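You operate a simulated robot arm through the tools that you are given. There is no shell and no other tool.

You are at the controls of a simulated two-armed robot. One attempt, no reset.

Task
Pick up the blue brush from the top of the check bench with one hand, pass it to the other hand and put it on the good shelf.

Only the result counts: the job must be done as asked and must still hold three seconds after the hand-in. Knocking over, shifting, dropping, spilling or breaking anything else fails it.

Robot
Two 7-joint arms with two-finger parallel grippers on one trunk, on a base that moves. Base frame: it is fixed to the floor where the robot stands at the start and does not move with it; the origin is under the middle of the robot, x ahead of it, y to its left, z up. Readings come in mm, rad, newtons and seconds.
The left shoulder is at the start at [-92, 119, 825], the right one opposite. With the tool pointing down near the work surface each hand reaches from about 100 to 580 mm from the robot's upright axis, wherever it stands, measured 20 degrees to its own side. Places, roughly: blue brush [-1750, -1000, 750]; good shelf [-1400, 500, 1000]. Payload 3.43 kg a hand.
The TCP of each hand is the grasp point between the finger pads, 30 mm short of the fingertips. In the tool frame z runs along the fingers and y along their closing line. Largest opening 94 mm; finger width 28, thickness 10; the body of the gripper, 50 by 96 mm, starts 55 mm behind the TCP.
Orientation is that of the tool frame in the base frame, as a unit quaternion [x, y, z, w]. With the fingers straight down and closing along the base's y, the tool's x points along the base's -x, its y along +y and its z along -z.

Tools
- The arms move only by the tool play_rows. It takes "left_targets", "right_targets" or both (then of equal length, played together; a hand with none holds still); each is a list that holds one entry, the list of rows, each a list of 6 numbers: the shift along the tool's x, y, z in units of 40 mm (1.0 is 40 mm), then the turn, a rotation vector about the tool's x, y, z in units of 8 degrees (1.0 is 8 degrees). In form: [[[dx, dy, dz, wx, wy, wz], ...]]. A call has 1 to 20 rows; each row shifts and turns the commanded pose from where the row before left it, along the tool's axes as they then stand. "left_fingers" and "right_fingers" are, for a hand that has rows, the finger opening in mm, from 0 to 94, set as the call begins (left out, the last holds). A call with a number of a shift or a turn outside -1 to 1 is refused whole. Each row takes 0.2 s and may step no farther than 50 mm and 0.15 rad from the row before; otherwise, or with a gripper value out of range, the whole call is refused. A pose out of reach is approached as far as the arm can. The call stops where the force on the tool passes 40 N (or 10 N more than at its start, if that is more) or the arm is blocked; 0.2 s more then pass. Each finger travels about 153 mm/s and halts on what it meets, pressing with about 20 N; the grip force reading is that of the motor and also rises with nothing between the fingers. The clock runs only during rows and for 0.2 s after the last one: add rows that do not move to give the fingers time. The reply holds the time, the measured pose of the TCP, the force on the tool along the base axes, the opening and the grip force, in the units named above and with some noise, with the torque about the TCP (base axes, N m) and any sound that the robot's microphone picked up.
- Cameras (640 x 400 px; columns grow to the right, rows downward): "scene" is now at [38.6, 11.7, 1540.5]; the picture's right is [0.11, -0.99, 0.00], its down [-0.68, -0.08, -0.73] and it looks along [0.73, 0.08, -0.68] (base axes); focal length 258 px, centre (320, 200). "left" rides on the left gripper at [76, -14, -102] in its tool frame; the picture's right is [0.18, 0.98, 0.00], its down [-0.75, 0.14, -0.64] and it looks along [-0.63, 0.12, 0.77] (tool axes); focal length 243 px, centre (320, 200). "right" rides on the right gripper at [76, 14, -102] in its tool frame; the picture's right is [-0.18, 0.98, 0.00], its down [-0.75, -0.14, -0.64] and it looks along [-0.63, -0.12, 0.77] (tool axes); focal length 243 px, centre (320, 200). There is no depth. A picture from a camera that has moved, and an enlarged one, comes with that camera's place and axes in the base frame and with its lens.
- grab_frame(camera): a new picture of that camera. No time passes.
- move_column(by): moves the trunk up (or, below 0, down) by that many mm; the arms and the scene camera ride with it, the base frame stays. It gives what a move gives, with no picture.
- steer(legs): drives the robot by 1 to 6 legs, each [ahead, left, turn to the left] in mm, mm and rad, along the robot's own axes; the way and the turn of a leg run together, so that a leg with both is an arc; at most 1500 mm and 3.142 rad a leg. The arms and the cameras ride along, it lands a little off, and it stops where it bumps. It gives what a move gives.
- head_to(pan, tilt): turns the head with the scene camera to pan (to the left, within 2.496 rad either way) and tilt (down, from -0.506 to 1.204), counted from straight ahead of the robot (the tilt from the chest, where the trunk bows). It gives what a move gives.
- close_up(camera, box): a new picture of the part [left, top, right, bottom] of that camera's present view, enlarged. No time passes.
- sign_off(): hands the job in; it is judged then, once.

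Nothing tells you exact positions but the pictures and the camera data. Unless the task says otherwise, let go and move clear before handing in.

The tools are called as a command line: name --argument value ..., lists and objects as JSON in quotes. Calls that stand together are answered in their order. play_rows: Moves the arms, as the interface text tells. Its arguments: {"type":"object","properties":{"left_targets":{"type":"array"},"left_fingers":{"type":"number"},"right_targets":{"type":"array"},"right_fingers":{"type":"number"}},"required":[]} The other tools are called the same way: move_column (by) moves the trunk up or down; steer (legs) drives the base; head_to (pan, tilt) turns the head that bears the scene camera; grab_frame (camera) takes a picture; close_up (camera, box) takes an enlarged picture of a part of a camera's view; sign_off () hands the job in.

At the start:

```text
time: 0.0
left_tcp_pos: [323.6, 166.3, 1061.2]
left_tcp_rot: [0.0, 1.0, 0.001, 0.0]
left_force: [0.1, -0.4, 0.1]
left_wrist_torque: [0.03, -0.01, 0.03]
left_grip_width: 93.9
left_gripper_force: 0.0
right_tcp_pos: [272.4, -120.1, 1089.0]
right_tcp_rot: [-0.001, 1.0, 0.0, 0.0]
right_force: [0.1, 0.6, -0.4]
right_wrist_torque: [0.0, -0.03, 0.06]
right_grip_width: 94.2
right_gripper_force: 0.1
trunk travel left (down, up): [-250.0, 85.0]
robot x, y, heading: [1.6, -2.4, -0.002]
head pan, tilt (commanded): [0.113, 0.749]
```

scene: 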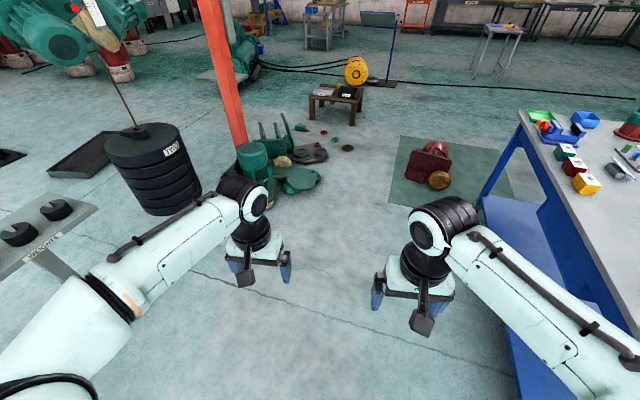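
right: 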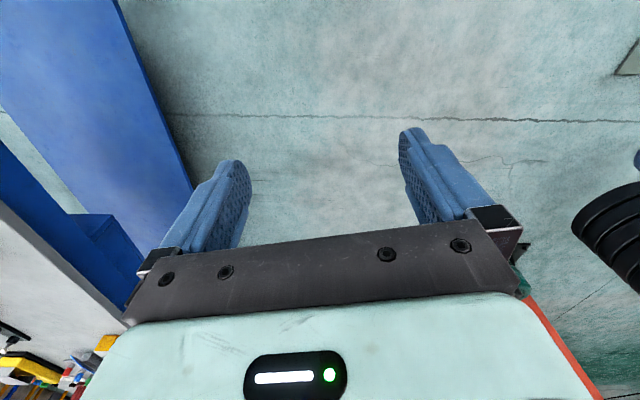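
left: 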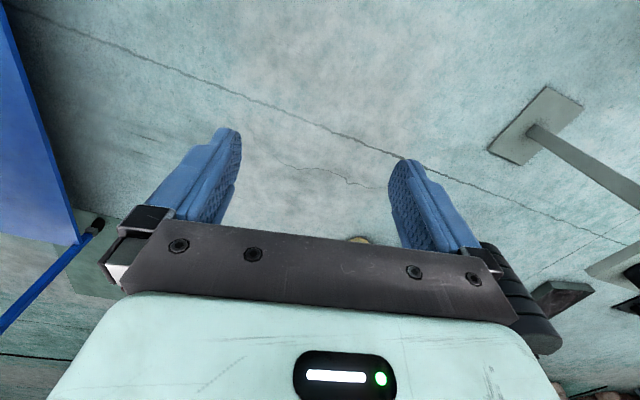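

The robot faces away from the work: the brush is behind it to the right and the shelf behind it to the left. I'll look around with the head first.

head_to --pan -2.45 --tilt 0.4

```text
time: 2.3
left_tcp_pos: [323.5, 166.1, 1060.6]
left_tcp_rot: [-0.001, 1.0, 0.0, 0.0]
left_force: [0.4, -1.2, 0.4]
left_wrist_torque: [0.04, 0.0, 0.01]
left_grip_width: 94.3
left_gripper_force: 0.1
right_tcp_pos: [272.0, -118.9, 1088.9]
right_tcp_rot: [0.0, 1.0, 0.0, 0.0]
right_force: [0.4, -0.4, 0.1]
right_wrist_torque: [0.03, -0.04, -0.01]
right_grip_width: 94.2
right_gripper_force: 0.0
trunk travel left (down, up): [-250.0, 85.0]
robot x, y, heading: [-1.6, 0.7, 0.0]
head pan, tilt (commanded): [-2.45, 0.4]
```

I've turned the head back to the right; next I take a picture there.

grab_frame --camera "scene"

```text
taken
camera scene: at [-115.2, -56.8, 1571.5], right [-0.64, 0.77, 0.0], down [0.3, 0.25, -0.92], along [-0.71, -0.59, -0.39], focal length 258 px, centre (320, 200)
```

scene: 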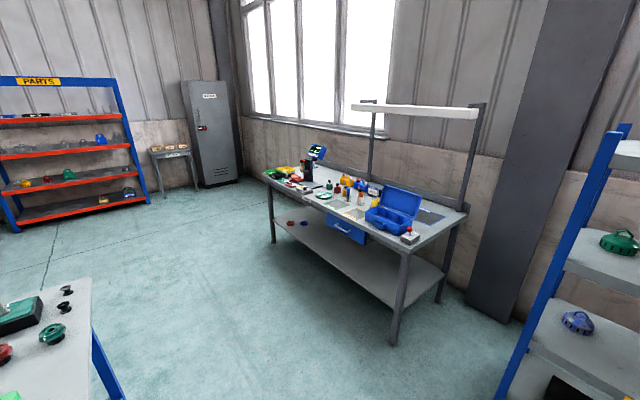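

I see the check bench by the window, with a shelf on its right. I'll enlarge the bench and also look at the shelf.

close_up --camera "scene" --box '[250, 130, 480, 274]'

head_to --pan 2.49 --tilt 0.35

grab_frame --camera "scene"

```text
2.78 times, centred on (365, 202) of scene
camera zoom: at [-115.2, -56.8, 1571.5], right [-0.64, 0.77, 0.0], down [0.3, 0.25, -0.92], along [-0.71, -0.59, -0.39], focal length 716 px, centre (195, 194)
```

zoom: 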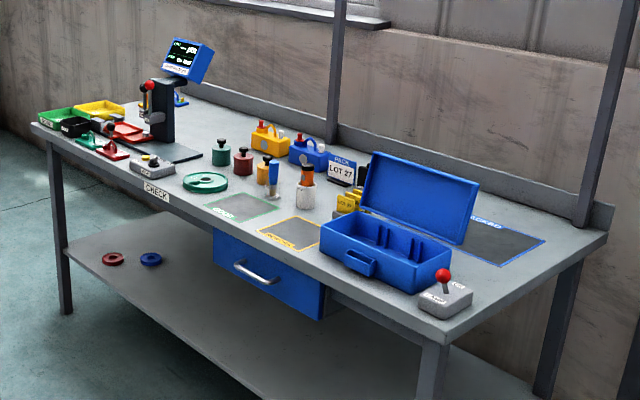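

```text
time: 6.2
left_tcp_pos: [322.8, 166.0, 1061.4]
left_tcp_rot: [0.0, 1.0, -0.001, -0.001]
left_force: [-0.3, 0.8, -0.3]
left_wrist_torque: [-0.02, 0.06, 0.01]
left_grip_width: 94.2
left_gripper_force: 0.1
right_tcp_pos: [273.1, -119.5, 1089.4]
right_tcp_rot: [0.0, 1.0, 0.0, 0.0]
right_force: [-0.4, 0.2, -0.2]
right_wrist_torque: [0.02, 0.01, 0.0]
right_grip_width: 93.9
right_gripper_force: 0.1
trunk travel left (down, up): [-250.0, 85.0]
robot x, y, heading: [0.8, 0.3, 0.003]
head pan, tilt (commanded): [2.491, 0.351]
```

```text
taken
camera scene: at [-117.9, 58.8, 1576.0], right [0.61, 0.8, 0.0], down [0.27, -0.21, -0.94], along [-0.75, 0.57, -0.34], focal length 258 px, centre (320, 200)
```

scene: 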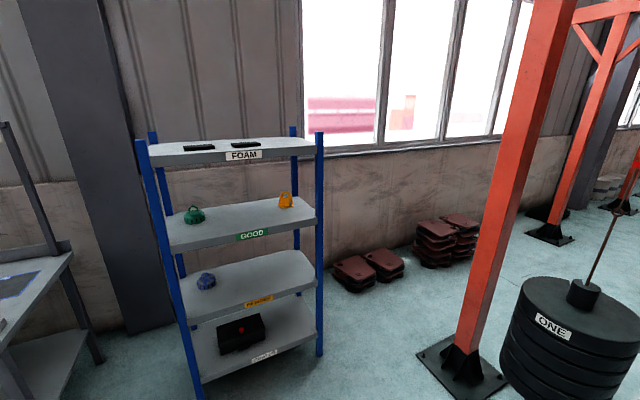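

The shelf unit has the labels FOAM, GOOD, REWORK and SCRAP, with GOOD the second board from the top. The bench stands at a slight angle behind me, so I'll turn in place to face it and keep clear of things.

steer --legs '[[0, 0, 2.9]]'

head_to --pan 0.6 --tilt 0.5

grab_frame --camera "scene"

```text
time: 13.2
left_tcp_pos: [-358.2, -59.9, 1061.5]
left_tcp_rot: [0.988, -0.154, 0.0, 0.0]
left_force: [0.3, -0.5, 0.3]
left_wrist_torque: [-0.01, -0.03, 0.02]
left_grip_width: 94.1
left_gripper_force: 0.0
right_tcp_pos: [-221.5, 198.2, 1088.6]
right_tcp_rot: [0.988, -0.154, 0.001, 0.0]
right_force: [0.9, 0.4, -0.6]
right_wrist_torque: [0.02, 0.04, 0.01]
right_grip_width: 94.0
right_gripper_force: 0.0
trunk travel left (down, up): [-250.0, 85.0]
robot x, y, heading: [-2.3, 0.3, 2.831]
head pan, tilt (commanded): [2.491, 0.351]
```

```text
time: 15.1
left_tcp_pos: [-357.8, -60.4, 1060.5]
left_tcp_rot: [0.988, -0.154, 0.0, 0.0]
left_force: [0.2, -0.3, 0.5]
left_wrist_torque: [0.01, 0.02, 0.01]
left_grip_width: 93.9
left_gripper_force: 0.1
right_tcp_pos: [-223.5, 196.0, 1089.6]
right_tcp_rot: [0.988, -0.154, 0.0, 0.0]
right_force: [0.4, 0.1, 0.6]
right_wrist_torque: [-0.01, 0.02, 0.01]
right_grip_width: 94.2
right_gripper_force: 0.0
trunk travel left (down, up): [-250.0, 85.0]
robot x, y, heading: [-3.0, -1.6, 2.83]
head pan, tilt (commanded): [0.6, 0.499]
```

```text
taken
camera scene: at [-45.6, -37.2, 1562.4], right [-0.29, 0.96, 0.0], down [0.46, 0.14, -0.88], along [-0.84, -0.25, -0.48], focal length 258 px, centre (320, 200)
```

scene: 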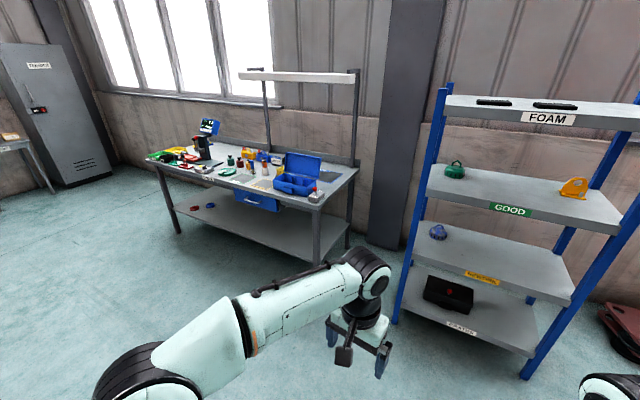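

The bench runs roughly along y with its front edge near x = -1400 to -1700, and the shelf unit stands to its right. I'll drive sideways to stand in front of the part of the bench that holds the brush, still well back.

steer --legs '[[450, 1300, 0], [0, 0, 0.12]]'

head_to --pan 0.0 --tilt 0.6

grab_frame --camera "scene"

```text
time: 27.2
left_tcp_pos: [-1167.2, -1186.4, 1060.5]
left_tcp_rot: [0.995, -0.099, 0.0, 0.001]
left_force: [0.7, 0.4, -0.1]
left_wrist_torque: [-0.03, -0.04, -0.01]
left_grip_width: 93.8
left_gripper_force: 0.0
right_tcp_pos: [-1062.0, -916.1, 1088.9]
right_tcp_rot: [0.995, -0.098, 0.0, 0.001]
right_force: [0.0, -0.1, 0.3]
right_wrist_torque: [-0.01, -0.05, 0.01]
right_grip_width: 93.9
right_gripper_force: 0.0
trunk travel left (down, up): [-250.0, 85.0]
robot x, y, heading: [-815.8, -1086.3, 2.944]
head pan, tilt (commanded): [0.6, 0.499]
```

```text
time: 28.2
left_tcp_pos: [-1167.1, -1185.0, 1060.8]
left_tcp_rot: [0.995, -0.098, 0.0, -0.001]
left_force: [0.1, 1.0, 0.5]
left_wrist_torque: [-0.04, 0.0, 0.02]
left_grip_width: 93.7
left_gripper_force: 0.1
right_tcp_pos: [-1062.3, -916.7, 1087.7]
right_tcp_rot: [0.995, -0.099, 0.0, 0.0]
right_force: [0.8, 1.1, -0.2]
right_wrist_torque: [-0.02, 0.03, 0.04]
right_grip_width: 93.9
right_gripper_force: 0.0
trunk travel left (down, up): [-250.0, 85.0]
robot x, y, heading: [-817.4, -1085.2, 2.939]
head pan, tilt (commanded): [0.0, 0.6]
```

```text
taken
camera scene: at [-862.5, -1075.7, 1553.3], right [0.2, 0.98, 0.0], down [0.55, -0.11, -0.83], along [-0.81, 0.16, -0.56], focal length 258 px, centre (320, 200)
```

scene: 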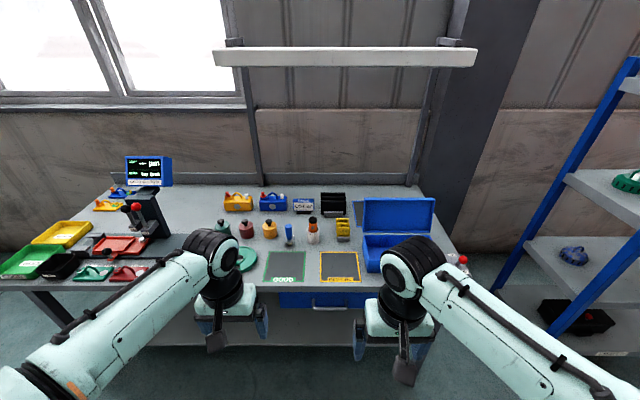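

close_up --camera "scene" --box '[200, 175, 360, 275]'

close_up --camera "scene" --box '[250, 190, 360, 260]'

close_up --camera "scene" --box '[0, 150, 240, 300]'

```text
4.00 times, centred on (280, 225) of scene
camera zoom: at [-862.5, -1075.7, 1553.3], right [0.2, 0.98, 0.0], down [0.55, -0.11, -0.83], along [-0.81, 0.16, -0.56], focal length 1031 px, centre (480, 100)
```

zoom: 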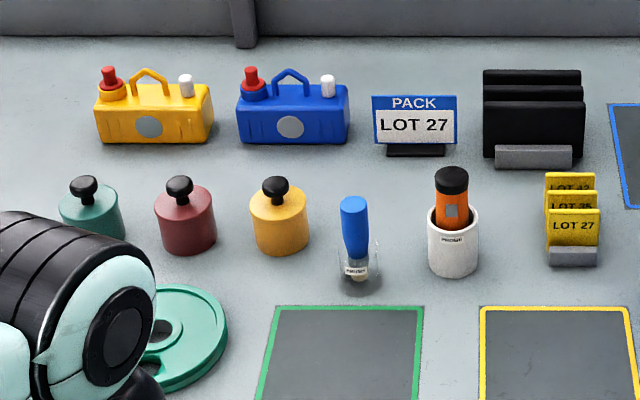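

```text
5.71 times, centred on (305, 225) of scene
camera zoom: at [-862.5, -1075.7, 1553.3], right [0.2, 0.98, 0.0], down [0.55, -0.11, -0.83], along [-0.81, 0.16, -0.56], focal length 1474 px, centre (406, 57)
```

zoom: 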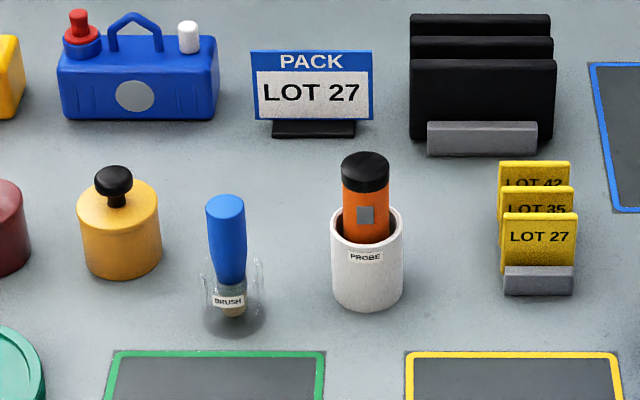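

```text
2.67 times, centred on (120, 225) of scene
camera zoom: at [-862.5, -1075.7, 1553.3], right [0.2, 0.98, 0.0], down [0.55, -0.11, -0.83], along [-0.81, 0.16, -0.56], focal length 688 px, centre (853, 133)
```

zoom: 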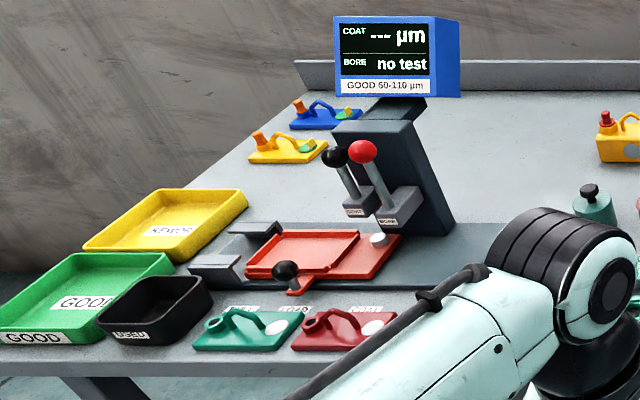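

The blue brush stands upright, bristles down, in a small clear glass labelled BRUSH, between a yellow pot and the white probe pot. I put it near [-1697, -1040] with its top around z 867. Before driving closer, I'll check my own base outline and the bench edge.

head_to --pan 0.0 --tilt 1.2

grab_frame --camera "scene"

grab_frame --camera "left"

grab_frame --camera "right"

```text
time: 29.2
left_tcp_pos: [-1167.6, -1185.9, 1060.6]
left_tcp_rot: [0.995, -0.099, 0.0, 0.0]
left_force: [0.0, 0.4, 0.1]
left_wrist_torque: [-0.01, 0.0, 0.0]
left_grip_width: 93.9
left_gripper_force: 0.1
right_tcp_pos: [-1061.7, -915.8, 1088.6]
right_tcp_rot: [0.995, -0.098, 0.0, 0.0]
right_force: [-0.8, -0.2, -0.4]
right_wrist_torque: [0.03, -0.02, -0.02]
right_grip_width: 94.3
right_gripper_force: 0.0
trunk travel left (down, up): [-250.0, 85.0]
robot x, y, heading: [-815.0, -1087.9, 2.947]
head pan, tilt (commanded): [0.0, 1.201]
```

```text
taken
camera scene: at [-830.7, -1082.0, 1508.7], right [0.2, 0.98, 0.0], down [0.91, -0.18, -0.36], along [-0.36, 0.07, -0.93], focal length 258 px, centre (320, 200)
```

scene: 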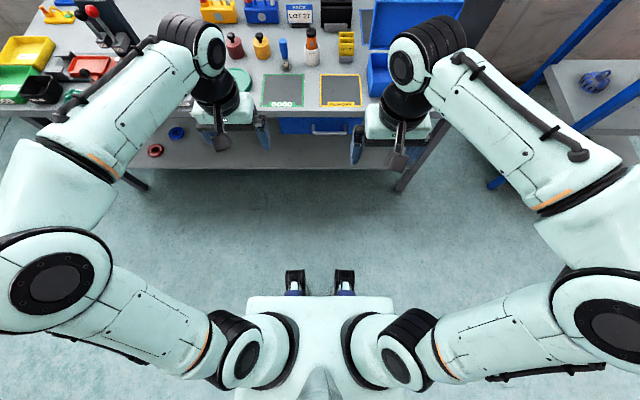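

```text
taken
camera left: at [-1091.4, -1187.3, 1164.2], right [-0.01, -1.0, 0.0], down [-0.77, 0.01, 0.64], along [-0.64, 0.01, -0.77], focal length 243 px, centre (320, 200)
```

left: 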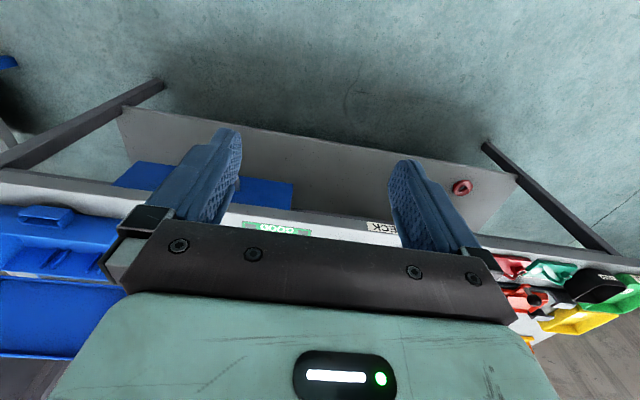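

```text
taken
camera right: at [-989.4, -943.7, 1191.4], right [-0.37, -0.93, 0.0], down [-0.71, 0.29, 0.64], along [-0.6, 0.24, -0.77], focal length 243 px, centre (320, 200)
```

right: 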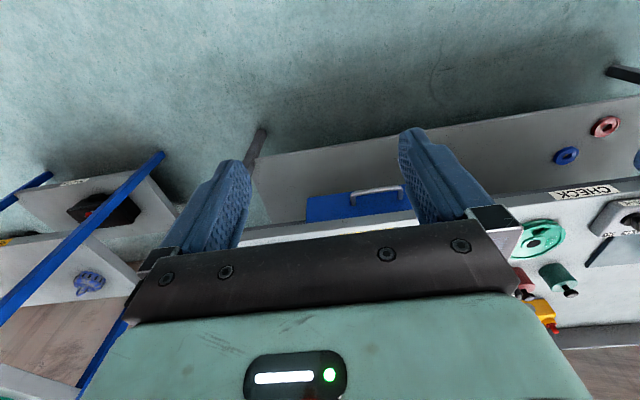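

The base is narrow (its front is about 160 mm ahead of the axis), so I can come close to the bench. I'll enlarge the brush from this steeper view to refine its position.

close_up --camera "scene" --box '[240, 15, 352, 85]'

```text
5.71 times, centred on (296, 50) of scene
camera zoom: at [-830.7, -1082.0, 1508.7], right [0.2, 0.98, 0.0], down [0.91, -0.18, -0.36], along [-0.36, 0.07, -0.93], focal length 1474 px, centre (457, 1057)
```

zoom: 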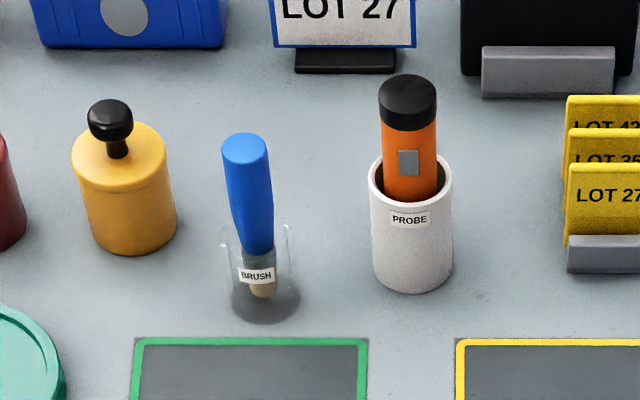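

The bench top is at about z 750, the glass stands 871 mm ahead and 132 mm left of my axis, and the brush rises out of it nearly upright. I'll drive ahead to bring it within the left hand's reach, with both hands high above everything.

steer --legs '[[380, -45, 0]]'

head_to --pan 0.2 --tilt 0.9

grab_frame --camera "scene"

grab_frame --camera "left"

```text
time: 31.6
left_tcp_pos: [-1533.1, -1069.1, 1061.3]
left_tcp_rot: [0.995, -0.098, -0.001, 0.0]
left_force: [-1.0, -0.8, -0.3]
left_wrist_torque: [-0.02, -0.01, 0.02]
left_grip_width: 94.2
left_gripper_force: 0.0
right_tcp_pos: [-1427.6, -798.7, 1089.0]
right_tcp_rot: [0.995, -0.098, 0.0, 0.0]
right_force: [-0.6, 0.3, -0.8]
right_wrist_torque: [0.02, 0.0, -0.01]
right_grip_width: 94.0
right_gripper_force: 0.1
trunk travel left (down, up): [-250.0, 85.0]
robot x, y, heading: [-1180.5, -968.6, 2.944]
head pan, tilt (commanded): [0.0, 1.201]
```

```text
time: 32.4
left_tcp_pos: [-1531.9, -1069.0, 1060.9]
left_tcp_rot: [0.995, -0.098, 0.0, 0.0]
left_force: [-0.9, -0.1, -0.1]
left_wrist_torque: [0.07, -0.01, 0.01]
left_grip_width: 93.7
left_gripper_force: 0.0
right_tcp_pos: [-1426.3, -798.2, 1089.0]
right_tcp_rot: [0.995, -0.098, 0.0, 0.0]
right_force: [0.2, -0.4, -0.2]
right_wrist_torque: [0.02, -0.03, -0.02]
right_grip_width: 94.2
right_gripper_force: 0.1
trunk travel left (down, up): [-250.0, 85.0]
robot x, y, heading: [-1185.4, -969.7, 2.941]
head pan, tilt (commanded): [0.201, 0.901]
```

```text
taken
camera scene: at [-1215.7, -975.2, 1528.4], right [-0.01, 1.0, 0.0], down [0.78, 0.0, -0.62], along [-0.62, 0.0, -0.78], focal length 258 px, centre (320, 200)
```

scene: 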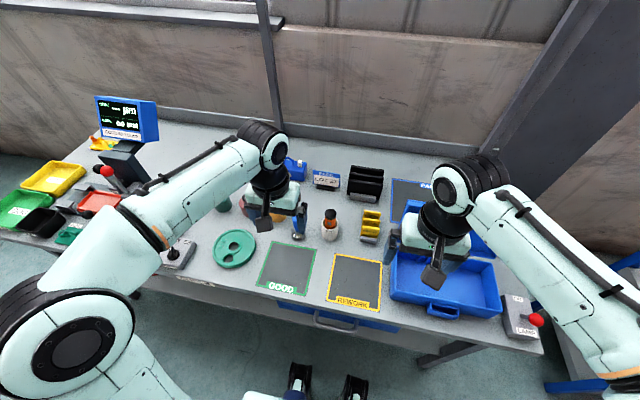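

```text
taken
camera left: at [-1455.5, -1070.2, 1164.4], right [-0.01, -1.0, 0.0], down [-0.77, 0.01, 0.64], along [-0.64, 0.01, -0.77], focal length 243 px, centre (320, 200)
```

left: 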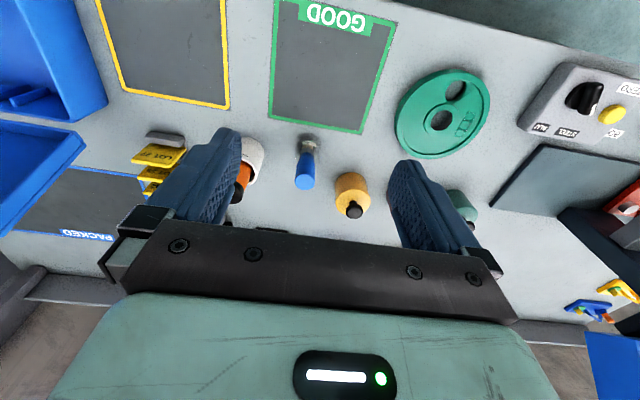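

The left wrist camera now sees the brush from above. I'll enlarge both views to pin down its position.

close_up --camera "left" --box '[240, 90, 400, 230]'

close_up --camera "scene" --box '[230, 160, 358, 250]'

```text
2.86 times, centred on (320, 160) of left
camera zoom: at [-1455.5, -1070.2, 1164.4], right [-0.01, -1.0, 0.0], down [-0.77, 0.01, 0.64], along [-0.64, 0.01, -0.77], focal length 693 px, centre (320, 314)
```

zoom: 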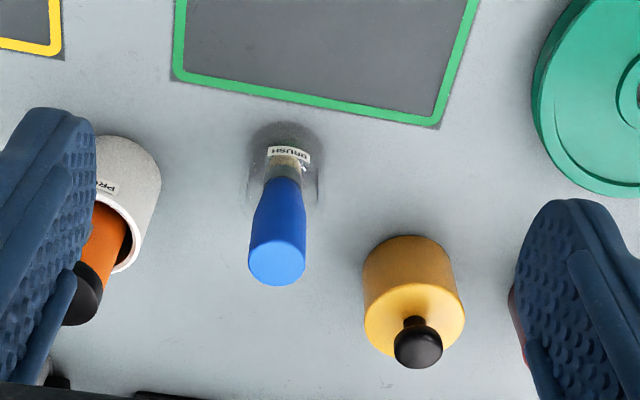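

```text
4.44 times, centred on (294, 205) of scene
camera zoom: at [-1215.7, -975.2, 1528.4], right [-0.01, 1.0, 0.0], down [0.78, 0.0, -0.62], along [-0.62, 0.0, -0.78], focal length 1146 px, centre (436, 178)
```

zoom: 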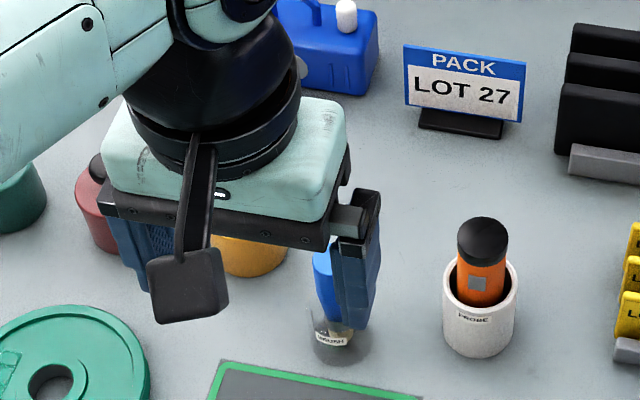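

Combining four views, the bench top is really near z 800. The brush stands at about [-1636, -1047] with its top near z 910, about 107 mm straight ahead of the left hand. I'll bring the left hand above it with a narrower opening and then check again.

play_rows --left_targets '[[[-0.89, 0, 0.4, 0, 0, 0], [-0.89, 0, 0.4, 0, 0, 0], [-0.89, 0, 0.5, 0, 0, 0], [0, 0, 0.3, 0, 0, 0], [0, 0, 0, 0, 0, 0]]]' --left_fingers 64

grab_frame --camera "left"

grab_frame --camera "scene"

```text
time: 33.6
left_tcp_pos: [-1636.8, -1047.4, 998.0]
left_tcp_rot: [0.995, -0.097, 0.0, 0.001]
left_force: [-0.7, 0.3, 0.4]
left_wrist_torque: [-0.01, 0.01, -0.01]
left_grip_width: 64.1
left_gripper_force: 0.1
right_tcp_pos: [-1428.5, -798.9, 1088.5]
right_tcp_rot: [0.995, -0.098, 0.001, 0.0]
right_force: [-0.9, 0.8, -0.8]
right_wrist_torque: [0.01, -0.02, 0.0]
right_grip_width: 94.0
right_gripper_force: 0.1
trunk travel left (down, up): [-250.0, 85.0]
robot x, y, heading: [-1185.2, -966.4, 2.947]
head pan, tilt (commanded): [0.201, 0.901]
```

```text
taken
camera left: at [-1559.9, -1048.6, 1100.6], right [-0.01, -1.0, 0.0], down [-0.77, 0.01, 0.64], along [-0.64, 0.01, -0.77], focal length 243 px, centre (320, 200)
```

left: 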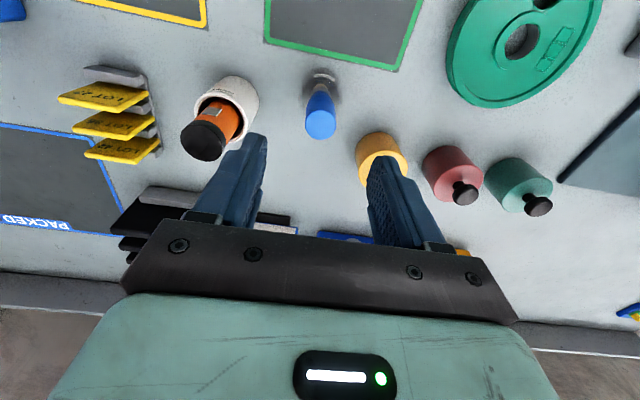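

```text
taken
camera scene: at [-1216.2, -975.1, 1528.5], right [-0.01, 1.0, 0.0], down [0.78, 0.0, -0.62], along [-0.62, 0.0, -0.78], focal length 258 px, centre (320, 200)
```

scene: 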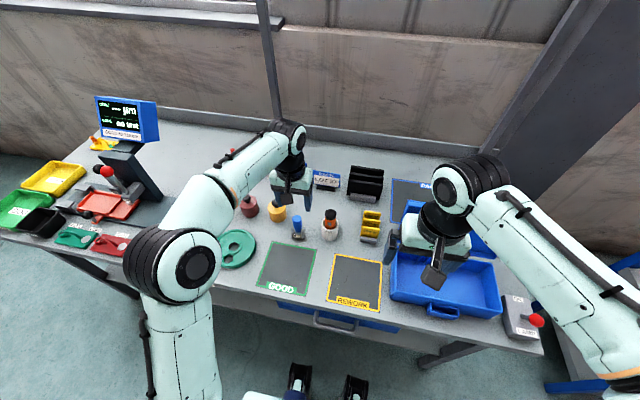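

The hand is nearly over the brush. I'll enlarge the left camera's view to check the alignment before going down.

close_up --camera "left" --box '[260, 50, 388, 130]'

close_up --camera "scene" --box '[260, 150, 360, 250]'

```text
5.00 times, centred on (324, 90) of left
camera zoom: at [-1559.9, -1048.6, 1100.6], right [-0.01, -1.0, 0.0], down [-0.77, 0.01, 0.64], along [-0.64, 0.01, -0.77], focal length 1213 px, centre (300, 750)
```

zoom: 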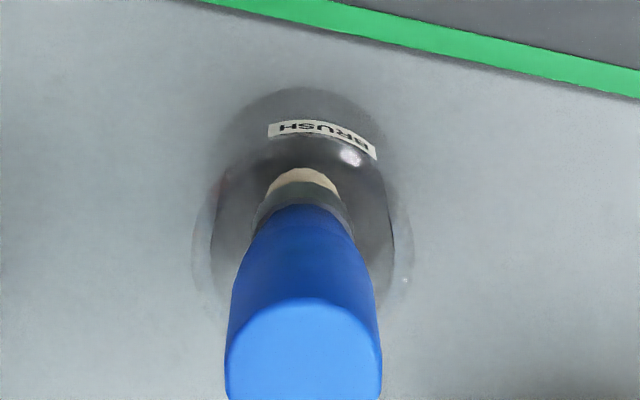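

```text
4.00 times, centred on (310, 200) of scene
camera zoom: at [-1216.2, -975.1, 1528.5], right [-0.01, 1.0, 0.0], down [0.78, 0.0, -0.62], along [-0.62, 0.0, -0.78], focal length 1031 px, centre (360, 200)
```

zoom: 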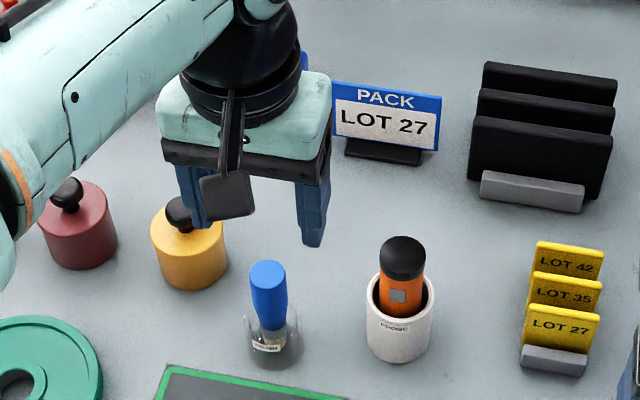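

The hand is centred over the brush to within 1–2 mm, and the neighbouring pots are clear of the fingers. I'll go straight down so the fingers overlap the top 35–40 mm of the handle.

play_rows --left_targets '[[[0, 0, 0.8, 0, 0, 0], [0, 0, 0.8, 0, 0, 0], [0, 0, 0.72, 0, 0, 0], [0, 0, 0, 0, 0, 0]]]'

grab_frame --camera "left"

close_up --camera "scene" --box '[240, 150, 368, 250]'

```text
time: 34.6
left_tcp_pos: [-1637.4, -1047.0, 903.8]
left_tcp_rot: [0.995, -0.097, -0.001, 0.0]
left_force: [-0.5, 0.1, 0.7]
left_wrist_torque: [0.04, -0.02, 0.02]
left_grip_width: 64.2
left_gripper_force: 0.0
right_tcp_pos: [-1427.6, -798.4, 1090.1]
right_tcp_rot: [0.995, -0.098, 0.0, 0.0]
right_force: [0.3, 0.4, -0.7]
right_wrist_torque: [-0.03, -0.01, -0.01]
right_grip_width: 94.1
right_gripper_force: 0.0
trunk travel left (down, up): [-250.0, 85.0]
robot x, y, heading: [-1186.4, -969.9, 2.947]
head pan, tilt (commanded): [0.201, 0.901]
```

```text
taken
camera left: at [-1559.7, -1048.2, 1007.7], right [-0.01, -1.0, 0.0], down [-0.77, 0.01, 0.64], along [-0.64, 0.01, -0.77], focal length 243 px, centre (320, 200)
```

left: 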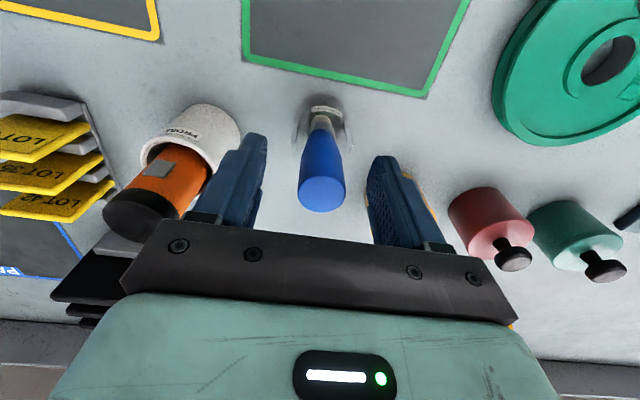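

```text
4.00 times, centred on (304, 200) of scene
camera zoom: at [-1215.7, -975.3, 1528.5], right [-0.01, 1.0, 0.0], down [0.78, 0.0, -0.62], along [-0.62, 0.0, -0.78], focal length 1031 px, centre (384, 200)
```

zoom: 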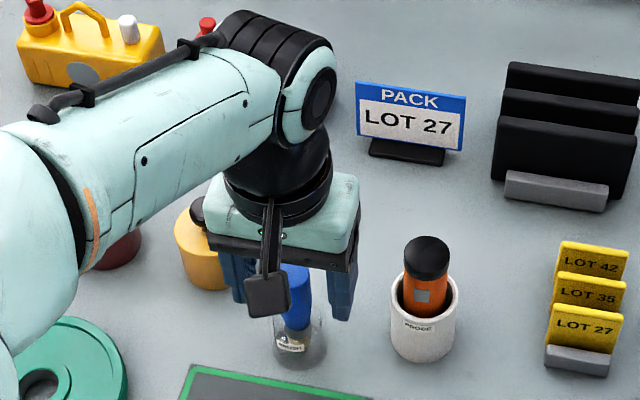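

The handle's top sits between the fingers at the right depth and is well centred. I'll close the left fingers now.

play_rows --left_targets '[[[0, 0, 0, 0, 0, 0], [0, 0, 0, 0, 0, 0], [0, 0, 0, 0, 0, 0], [0, 0, 0, 0, 0, 0]]]' --left_fingers 0

grab_frame --camera "left"

```text
time: 35.6
left_tcp_pos: [-1636.6, -1046.9, 904.1]
left_tcp_rot: [0.995, -0.098, 0.0, 0.0]
left_force: [-0.5, -0.9, 0.3]
left_wrist_torque: [-0.01, -0.01, 0.02]
left_grip_width: 26.5
left_gripper_force: 19.8
right_tcp_pos: [-1427.5, -798.7, 1089.5]
right_tcp_rot: [0.995, -0.098, 0.001, 0.0]
right_force: [0.1, 0.1, 0.1]
right_wrist_torque: [0.01, -0.01, -0.02]
right_grip_width: 94.1
right_gripper_force: 0.0
trunk travel left (down, up): [-250.0, 85.0]
robot x, y, heading: [-1181.1, -969.6, 2.946]
head pan, tilt (commanded): [0.201, 0.901]
```

```text
taken
camera left: at [-1559.8, -1048.1, 1008.0], right [-0.01, -1.0, 0.0], down [-0.77, 0.01, 0.64], along [-0.64, 0.01, -0.77], focal length 243 px, centre (320, 200)
```

left: 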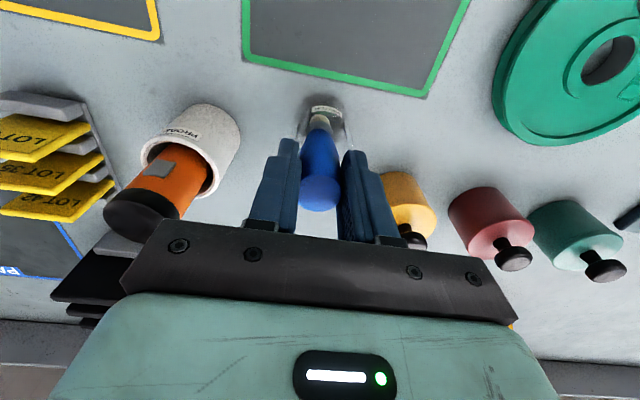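

The handle is gripped at 26.5 mm with 20 N. I'll lift it straight up out of the glass, slowly.

play_rows --left_targets '[[[0, 0, -0.3, 0, 0, 0], [0, 0, -0.4, 0, 0, 0], [0, 0, -0.5, 0, 0, 0], [0, 0, -0.5, 0, 0, 0], [0, 0, -0.5, 0, 0, 0], [0, 0, -0.5, 0, 0, 0], [0, 0, -0.6, 0, 0, 0], [0, 0, -0.6, 0, 0, 0], [0, 0, 0, 0, 0, 0]]]' --left_fingers 0

grab_frame --camera "left"

grab_frame --camera "scene"

```text
time: 37.6
left_tcp_pos: [-1636.9, -1047.9, 1058.1]
left_tcp_rot: [0.995, -0.097, 0.0, 0.0]
left_force: [-0.2, -0.9, -1.0]
left_wrist_torque: [-0.04, 0.02, 0.03]
left_grip_width: 26.7
left_gripper_force: 19.5
right_tcp_pos: [-1428.2, -798.7, 1088.6]
right_tcp_rot: [0.995, -0.097, -0.001, 0.0]
right_force: [-0.1, 1.0, -0.2]
right_wrist_torque: [0.01, -0.03, 0.02]
right_grip_width: 94.0
right_gripper_force: 0.0
trunk travel left (down, up): [-250.0, 85.0]
robot x, y, heading: [-1182.1, -968.7, 2.946]
head pan, tilt (commanded): [0.201, 0.901]
```

```text
taken
camera left: at [-1560.0, -1049.4, 1162.6], right [-0.01, -1.0, 0.0], down [-0.77, 0.01, 0.64], along [-0.64, 0.01, -0.77], focal length 243 px, centre (320, 200)
```

left: 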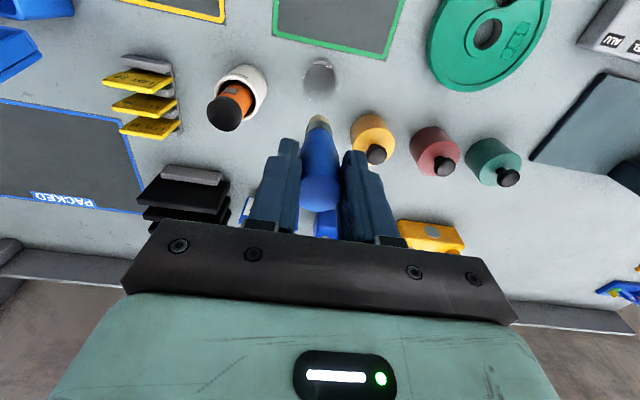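

```text
taken
camera scene: at [-1216.0, -975.3, 1528.5], right [-0.01, 1.0, 0.0], down [0.78, 0.0, -0.62], along [-0.62, 0.0, -0.78], focal length 258 px, centre (320, 200)
```

scene: 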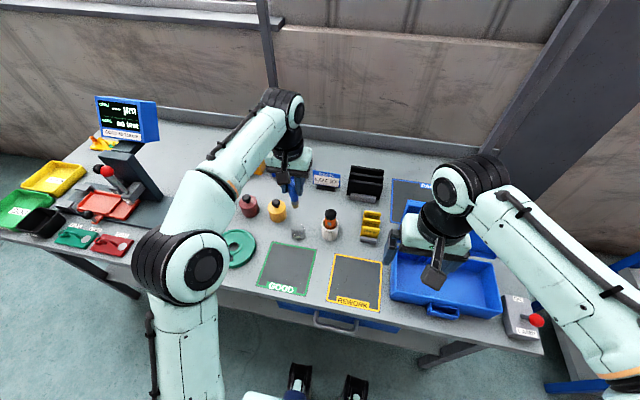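

The brush is out and the glass stands undisturbed. I'll back away from the bench before the hand-over.

steer --legs '[[-500, 0, 0]]'

head_to --pan 0.0 --tilt 0.8

grab_frame --camera "scene"

grab_frame --camera "left"

```text
time: 40.5
left_tcp_pos: [-1150.5, -1144.6, 1058.4]
left_tcp_rot: [0.995, -0.099, 0.001, 0.0]
left_force: [-0.1, 0.7, -0.4]
left_wrist_torque: [-0.01, 0.0, 0.02]
left_grip_width: 26.4
left_gripper_force: 19.9
right_tcp_pos: [-938.5, -894.4, 1088.5]
right_tcp_rot: [0.995, -0.098, 0.0, 0.001]
right_force: [-0.6, -0.1, 0.1]
right_wrist_torque: [0.03, 0.02, -0.02]
right_grip_width: 94.0
right_gripper_force: 0.0
trunk travel left (down, up): [-250.0, 85.0]
robot x, y, heading: [-694.3, -1066.5, 2.938]
head pan, tilt (commanded): [0.201, 0.901]
```

```text
time: 41.3
left_tcp_pos: [-1150.4, -1144.2, 1058.9]
left_tcp_rot: [0.995, -0.099, 0.0, 0.0]
left_force: [0.2, 0.4, -0.4]
left_wrist_torque: [-0.01, 0.02, 0.0]
left_grip_width: 26.5
left_gripper_force: 20.1
right_tcp_pos: [-937.7, -894.5, 1089.6]
right_tcp_rot: [0.995, -0.098, 0.0, 0.0]
right_force: [0.1, -0.1, -0.5]
right_wrist_torque: [0.01, 0.03, -0.03]
right_grip_width: 93.9
right_gripper_force: 0.0
trunk travel left (down, up): [-250.0, 85.0]
robot x, y, heading: [-694.2, -1066.4, 2.947]
head pan, tilt (commanded): [0.0, 0.799]
```

```text
taken
camera scene: at [-731.9, -1056.3, 1536.4], right [0.2, 0.98, 0.0], down [0.7, -0.14, -0.7], along [-0.68, 0.14, -0.72], focal length 258 px, centre (320, 200)
```

scene: 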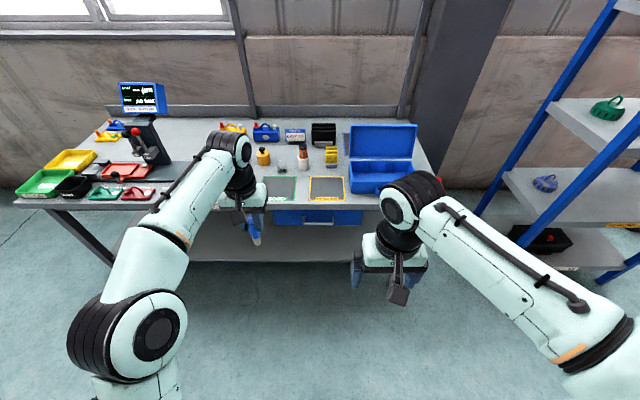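

```text
taken
camera left: at [-1072.7, -1145.4, 1162.3], right [-0.01, -1.0, 0.0], down [-0.77, 0.01, 0.64], along [-0.64, 0.01, -0.77], focal length 243 px, centre (320, 200)
```

left: 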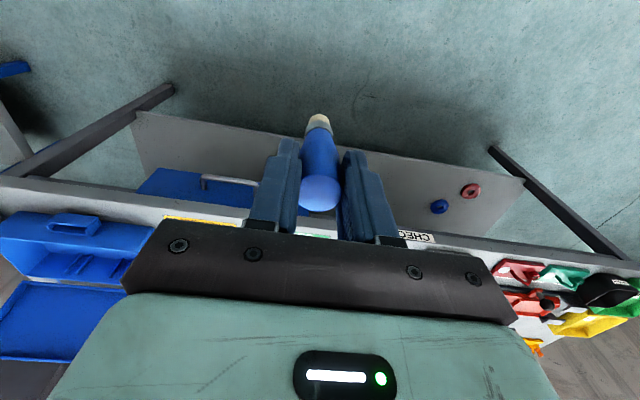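

The robot stands clear and the brush is held firmly with the ferrule and bristles exposed. I'll start turning the left hand so that the brush points sideways to my right, half of the turn first.

play_rows --left_targets '[[[0, 0, 0, 0.94, 0, 0], [0, 0, 0, 0.94, 0, 0], [0, 0, 0, 0.94, 0, 0], [0, 0, 0, 0.94, 0, 0], [0, 0, 0, 0.94, 0, 0], [0, 0, 0, 0.94, 0, 0], [0, 0, 0, 0, 0, 0]]]' --left_fingers 0

grab_frame --camera "scene"

```text
time: 42.9
left_tcp_pos: [-1148.6, -1142.4, 1059.1]
left_tcp_rot: [0.919, -0.092, 0.039, -0.382]
left_force: [0.2, 0.7, 0.0]
left_wrist_torque: [-0.01, 0.0, -0.04]
left_grip_width: 26.2
left_gripper_force: 19.7
right_tcp_pos: [-938.3, -894.6, 1088.9]
right_tcp_rot: [0.995, -0.098, 0.0, 0.0]
right_force: [-0.1, 0.6, 0.4]
right_wrist_torque: [-0.05, -0.05, 0.0]
right_grip_width: 93.5
right_gripper_force: 0.1
trunk travel left (down, up): [-250.0, 85.0]
robot x, y, heading: [-696.6, -1066.4, 2.946]
head pan, tilt (commanded): [0.0, 0.799]
```

```text
taken
camera scene: at [-731.7, -1055.9, 1536.4], right [0.2, 0.98, 0.0], down [0.7, -0.14, -0.7], along [-0.68, 0.14, -0.72], focal length 258 px, centre (320, 200)
```

scene: 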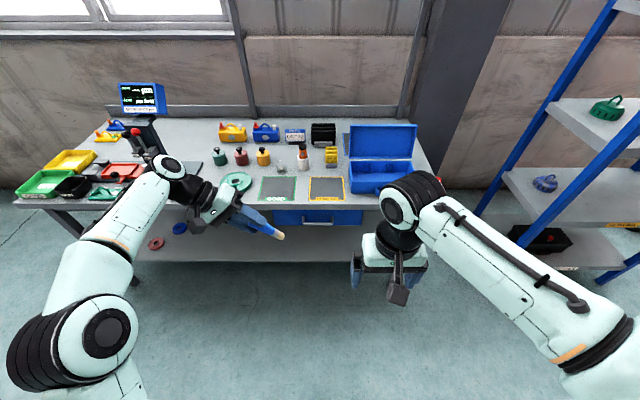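

The left hand has turned 45° smoothly and the brush is visible pointing down to the right. I'll finish the turn to horizontal.

play_rows --left_targets '[[[0, 0, 0, 0.94, 0, 0], [0, 0, 0, 0.94, 0, 0], [0, 0, 0, 0.94, 0, 0], [0, 0, 0, 0.94, 0, 0], [0, 0, 0, 0.94, 0, 0], [0, 0, 0, 0.9, 0, 0], [0, 0, 0, 0, 0, 0]]]' --left_fingers 0

grab_frame --camera "scene"

```text
time: 44.5
left_tcp_pos: [-1149.1, -1144.5, 1058.3]
left_tcp_rot: [0.704, -0.07, 0.07, -0.703]
left_force: [-0.1, 0.7, 1.5]
left_wrist_torque: [-0.03, -0.02, 0.0]
left_grip_width: 25.9
left_gripper_force: 20.2
right_tcp_pos: [-938.5, -895.6, 1089.2]
right_tcp_rot: [0.995, -0.099, 0.0, 0.001]
right_force: [0.6, 0.0, 0.2]
right_wrist_torque: [0.0, 0.03, 0.01]
right_grip_width: 93.7
right_gripper_force: 0.1
trunk travel left (down, up): [-250.0, 85.0]
robot x, y, heading: [-692.4, -1065.6, 2.942]
head pan, tilt (commanded): [0.0, 0.799]
```

```text
taken
camera scene: at [-731.7, -1056.0, 1536.4], right [0.2, 0.98, 0.0], down [0.7, -0.14, -0.7], along [-0.68, 0.14, -0.72], focal length 258 px, centre (320, 200)
```

scene: 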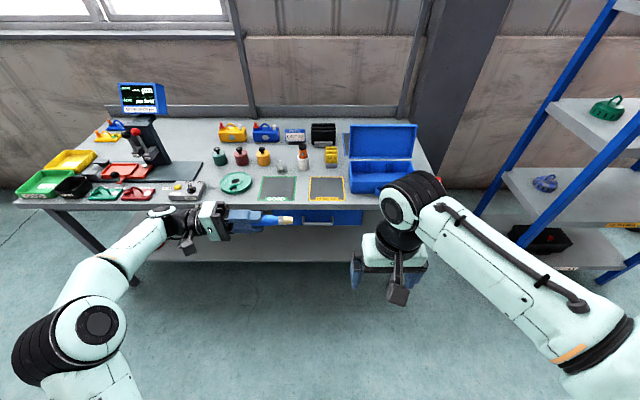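

The brush now points to my right, horizontal. I'll bring the right hand ahead and turn it to point left, mirroring the left hand, still well away from the brush.

play_rows --right_targets '[[[-0.9, 0.3, 0, 0, 0, 0], [-0.9, 0.3, 0, 0, 0, 0], [-0.9, 0.3, 0, 0, 0, 0], [0, 0, 0, -0.94, 0, 0], [0, 0, 0, -0.94, 0, 0], [0, 0, 0, -0.94, 0, 0], [0, 0, 0, -0.94, 0, 0], [0, 0, 0, -0.94, 0, 0], [0, 0, 0, -0.94, 0, 0], [0, 0, 0, 0, 0, 0]]]' --right_fingers 94

grab_frame --camera "scene"

```text
time: 46.7
left_tcp_pos: [-1149.2, -1144.3, 1058.6]
left_tcp_rot: [0.704, -0.07, 0.07, -0.703]
left_force: [0.0, -0.4, 0.4]
left_wrist_torque: [-0.03, 0.02, 0.0]
left_grip_width: 26.0
left_gripper_force: 20.0
right_tcp_pos: [-1051.1, -909.6, 1089.5]
right_tcp_rot: [0.919, -0.092, -0.037, 0.382]
right_force: [0.2, -0.7, -0.3]
right_wrist_torque: [0.01, -0.03, -0.02]
right_grip_width: 94.0
right_gripper_force: 0.0
trunk travel left (down, up): [-250.0, 85.0]
robot x, y, heading: [-696.4, -1062.3, 2.944]
head pan, tilt (commanded): [0.0, 0.799]
```

```text
taken
camera scene: at [-731.9, -1056.4, 1536.4], right [0.2, 0.98, 0.0], down [0.7, -0.14, -0.7], along [-0.68, 0.14, -0.72], focal length 258 px, centre (320, 200)
```

scene: 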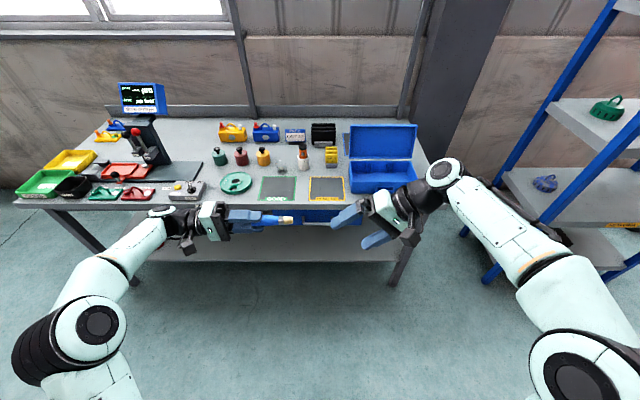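

Both hands are now facing each other, with the right hand halfway through its turn. I'll finish the turn.

play_rows --right_targets '[[[0, 0, 0, -0.94, 0, 0], [0, 0, 0, -0.94, 0, 0], [0, 0, 0, -0.94, 0, 0], [0, 0, 0, -0.94, 0, 0], [0, 0, 0, -0.94, 0, 0], [0, 0, 0, -0.9, 0, 0], [0, 0, 0, 0, 0, 0]]]' --right_fingers 94

grab_frame --camera "scene"

grab_frame --camera "right"

grab_frame --camera "left"

```text
time: 48.3
left_tcp_pos: [-1149.5, -1144.0, 1060.0]
left_tcp_rot: [0.704, -0.07, 0.069, -0.703]
left_force: [0.1, 0.4, -0.3]
left_wrist_torque: [-0.04, 0.0, 0.02]
left_grip_width: 25.8
left_gripper_force: 19.5
right_tcp_pos: [-1051.8, -908.6, 1088.9]
right_tcp_rot: [0.704, -0.07, -0.07, 0.704]
right_force: [0.9, -0.3, -0.1]
right_wrist_torque: [0.02, 0.0, 0.0]
right_grip_width: 93.9
right_gripper_force: 0.0
trunk travel left (down, up): [-250.0, 85.0]
robot x, y, heading: [-698.0, -1064.3, 2.943]
head pan, tilt (commanded): [0.0, 0.799]
```

```text
taken
camera scene: at [-731.7, -1056.3, 1536.4], right [0.2, 0.98, 0.0], down [0.7, -0.14, -0.7], along [-0.68, 0.14, -0.72], focal length 258 px, centre (320, 200)
```

scene: 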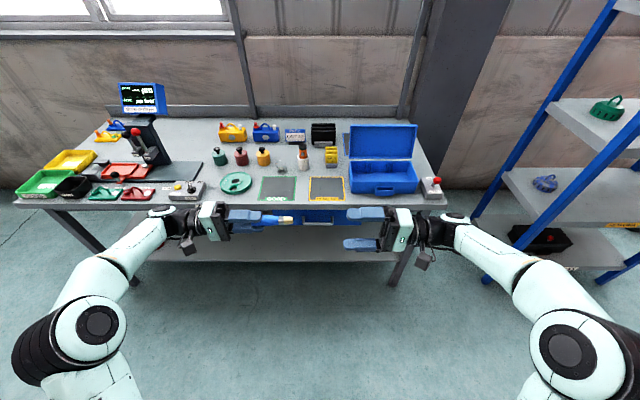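

```text
taken
camera right: at [-955.7, -822.3, 1103.2], right [-0.18, 0.04, 0.98], down [-0.61, 0.78, -0.14], along [-0.77, -0.63, -0.12], focal length 243 px, centre (320, 200)
```

right: 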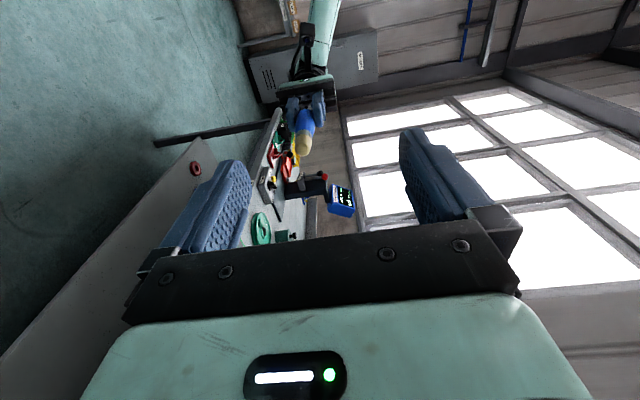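

```text
taken
camera left: at [-1095.4, -1260.2, 1074.0], right [0.18, -0.04, -0.98], down [-0.87, -0.48, -0.14], along [-0.47, 0.88, -0.12], focal length 243 px, centre (320, 200)
```

left: 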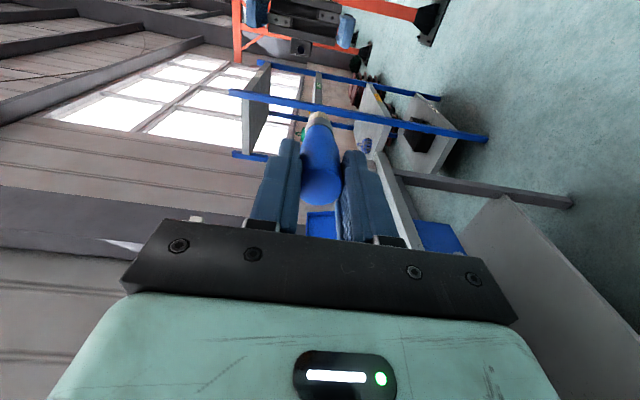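

The hands face each other and the brush looks coaxial with the left fingers. The right hand must shift about 49 mm forward and 30 mm down to lie on the brush's line. I'll align it at a standoff and check.

play_rows --right_targets '[[[-0.614, -0.374, 0.7, 0, 0, 0], [-0.614, -0.374, 0.7, 0, 0, 0], [0, 0, 0, 0, 0, 0]]]' --right_fingers 94

grab_frame --camera "right"

close_up --camera "scene" --box '[190, 170, 430, 290]'

```text
time: 49.1
left_tcp_pos: [-1148.2, -1144.0, 1059.7]
left_tcp_rot: [0.704, -0.07, 0.07, -0.703]
left_force: [-0.3, -0.5, 0.0]
left_wrist_torque: [0.03, 0.02, 0.02]
left_grip_width: 25.7
left_gripper_force: 20.3
right_tcp_pos: [-1111.9, -952.0, 1057.1]
right_tcp_rot: [0.705, -0.069, -0.069, 0.703]
right_force: [-0.5, 0.4, 0.1]
right_wrist_torque: [-0.01, -0.01, 0.02]
right_grip_width: 94.1
right_gripper_force: 0.0
trunk travel left (down, up): [-250.0, 85.0]
robot x, y, heading: [-696.3, -1065.4, 2.944]
head pan, tilt (commanded): [0.0, 0.799]
```

```text
taken
camera right: at [-1016.1, -866.6, 1071.3], right [-0.18, 0.03, 0.98], down [-0.61, 0.78, -0.14], along [-0.77, -0.63, -0.12], focal length 243 px, centre (320, 200)
```

right: 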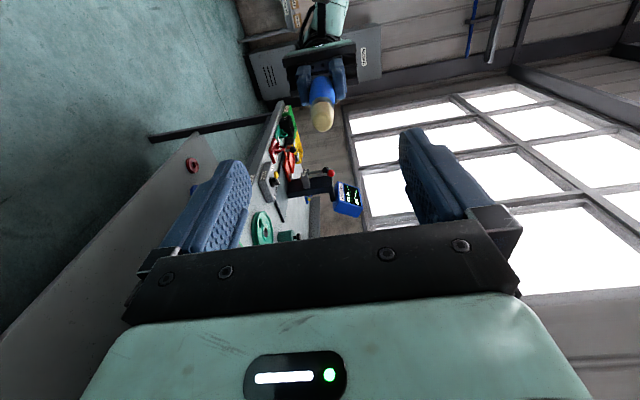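

```text
2.67 times, centred on (310, 230) of scene
camera zoom: at [-731.4, -1056.1, 1536.4], right [0.2, 0.98, 0.0], down [0.7, -0.14, -0.7], along [-0.68, 0.14, -0.72], focal length 688 px, centre (347, 120)
```

zoom: 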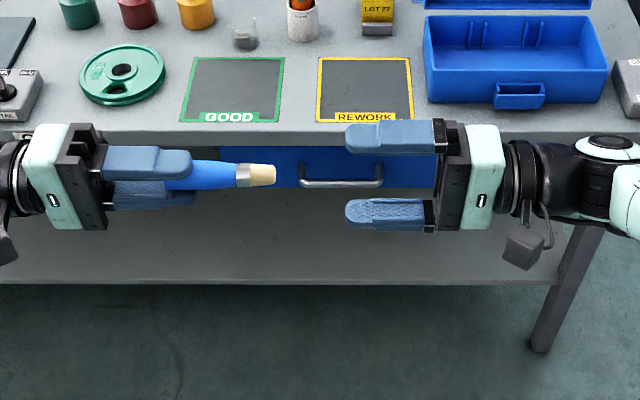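

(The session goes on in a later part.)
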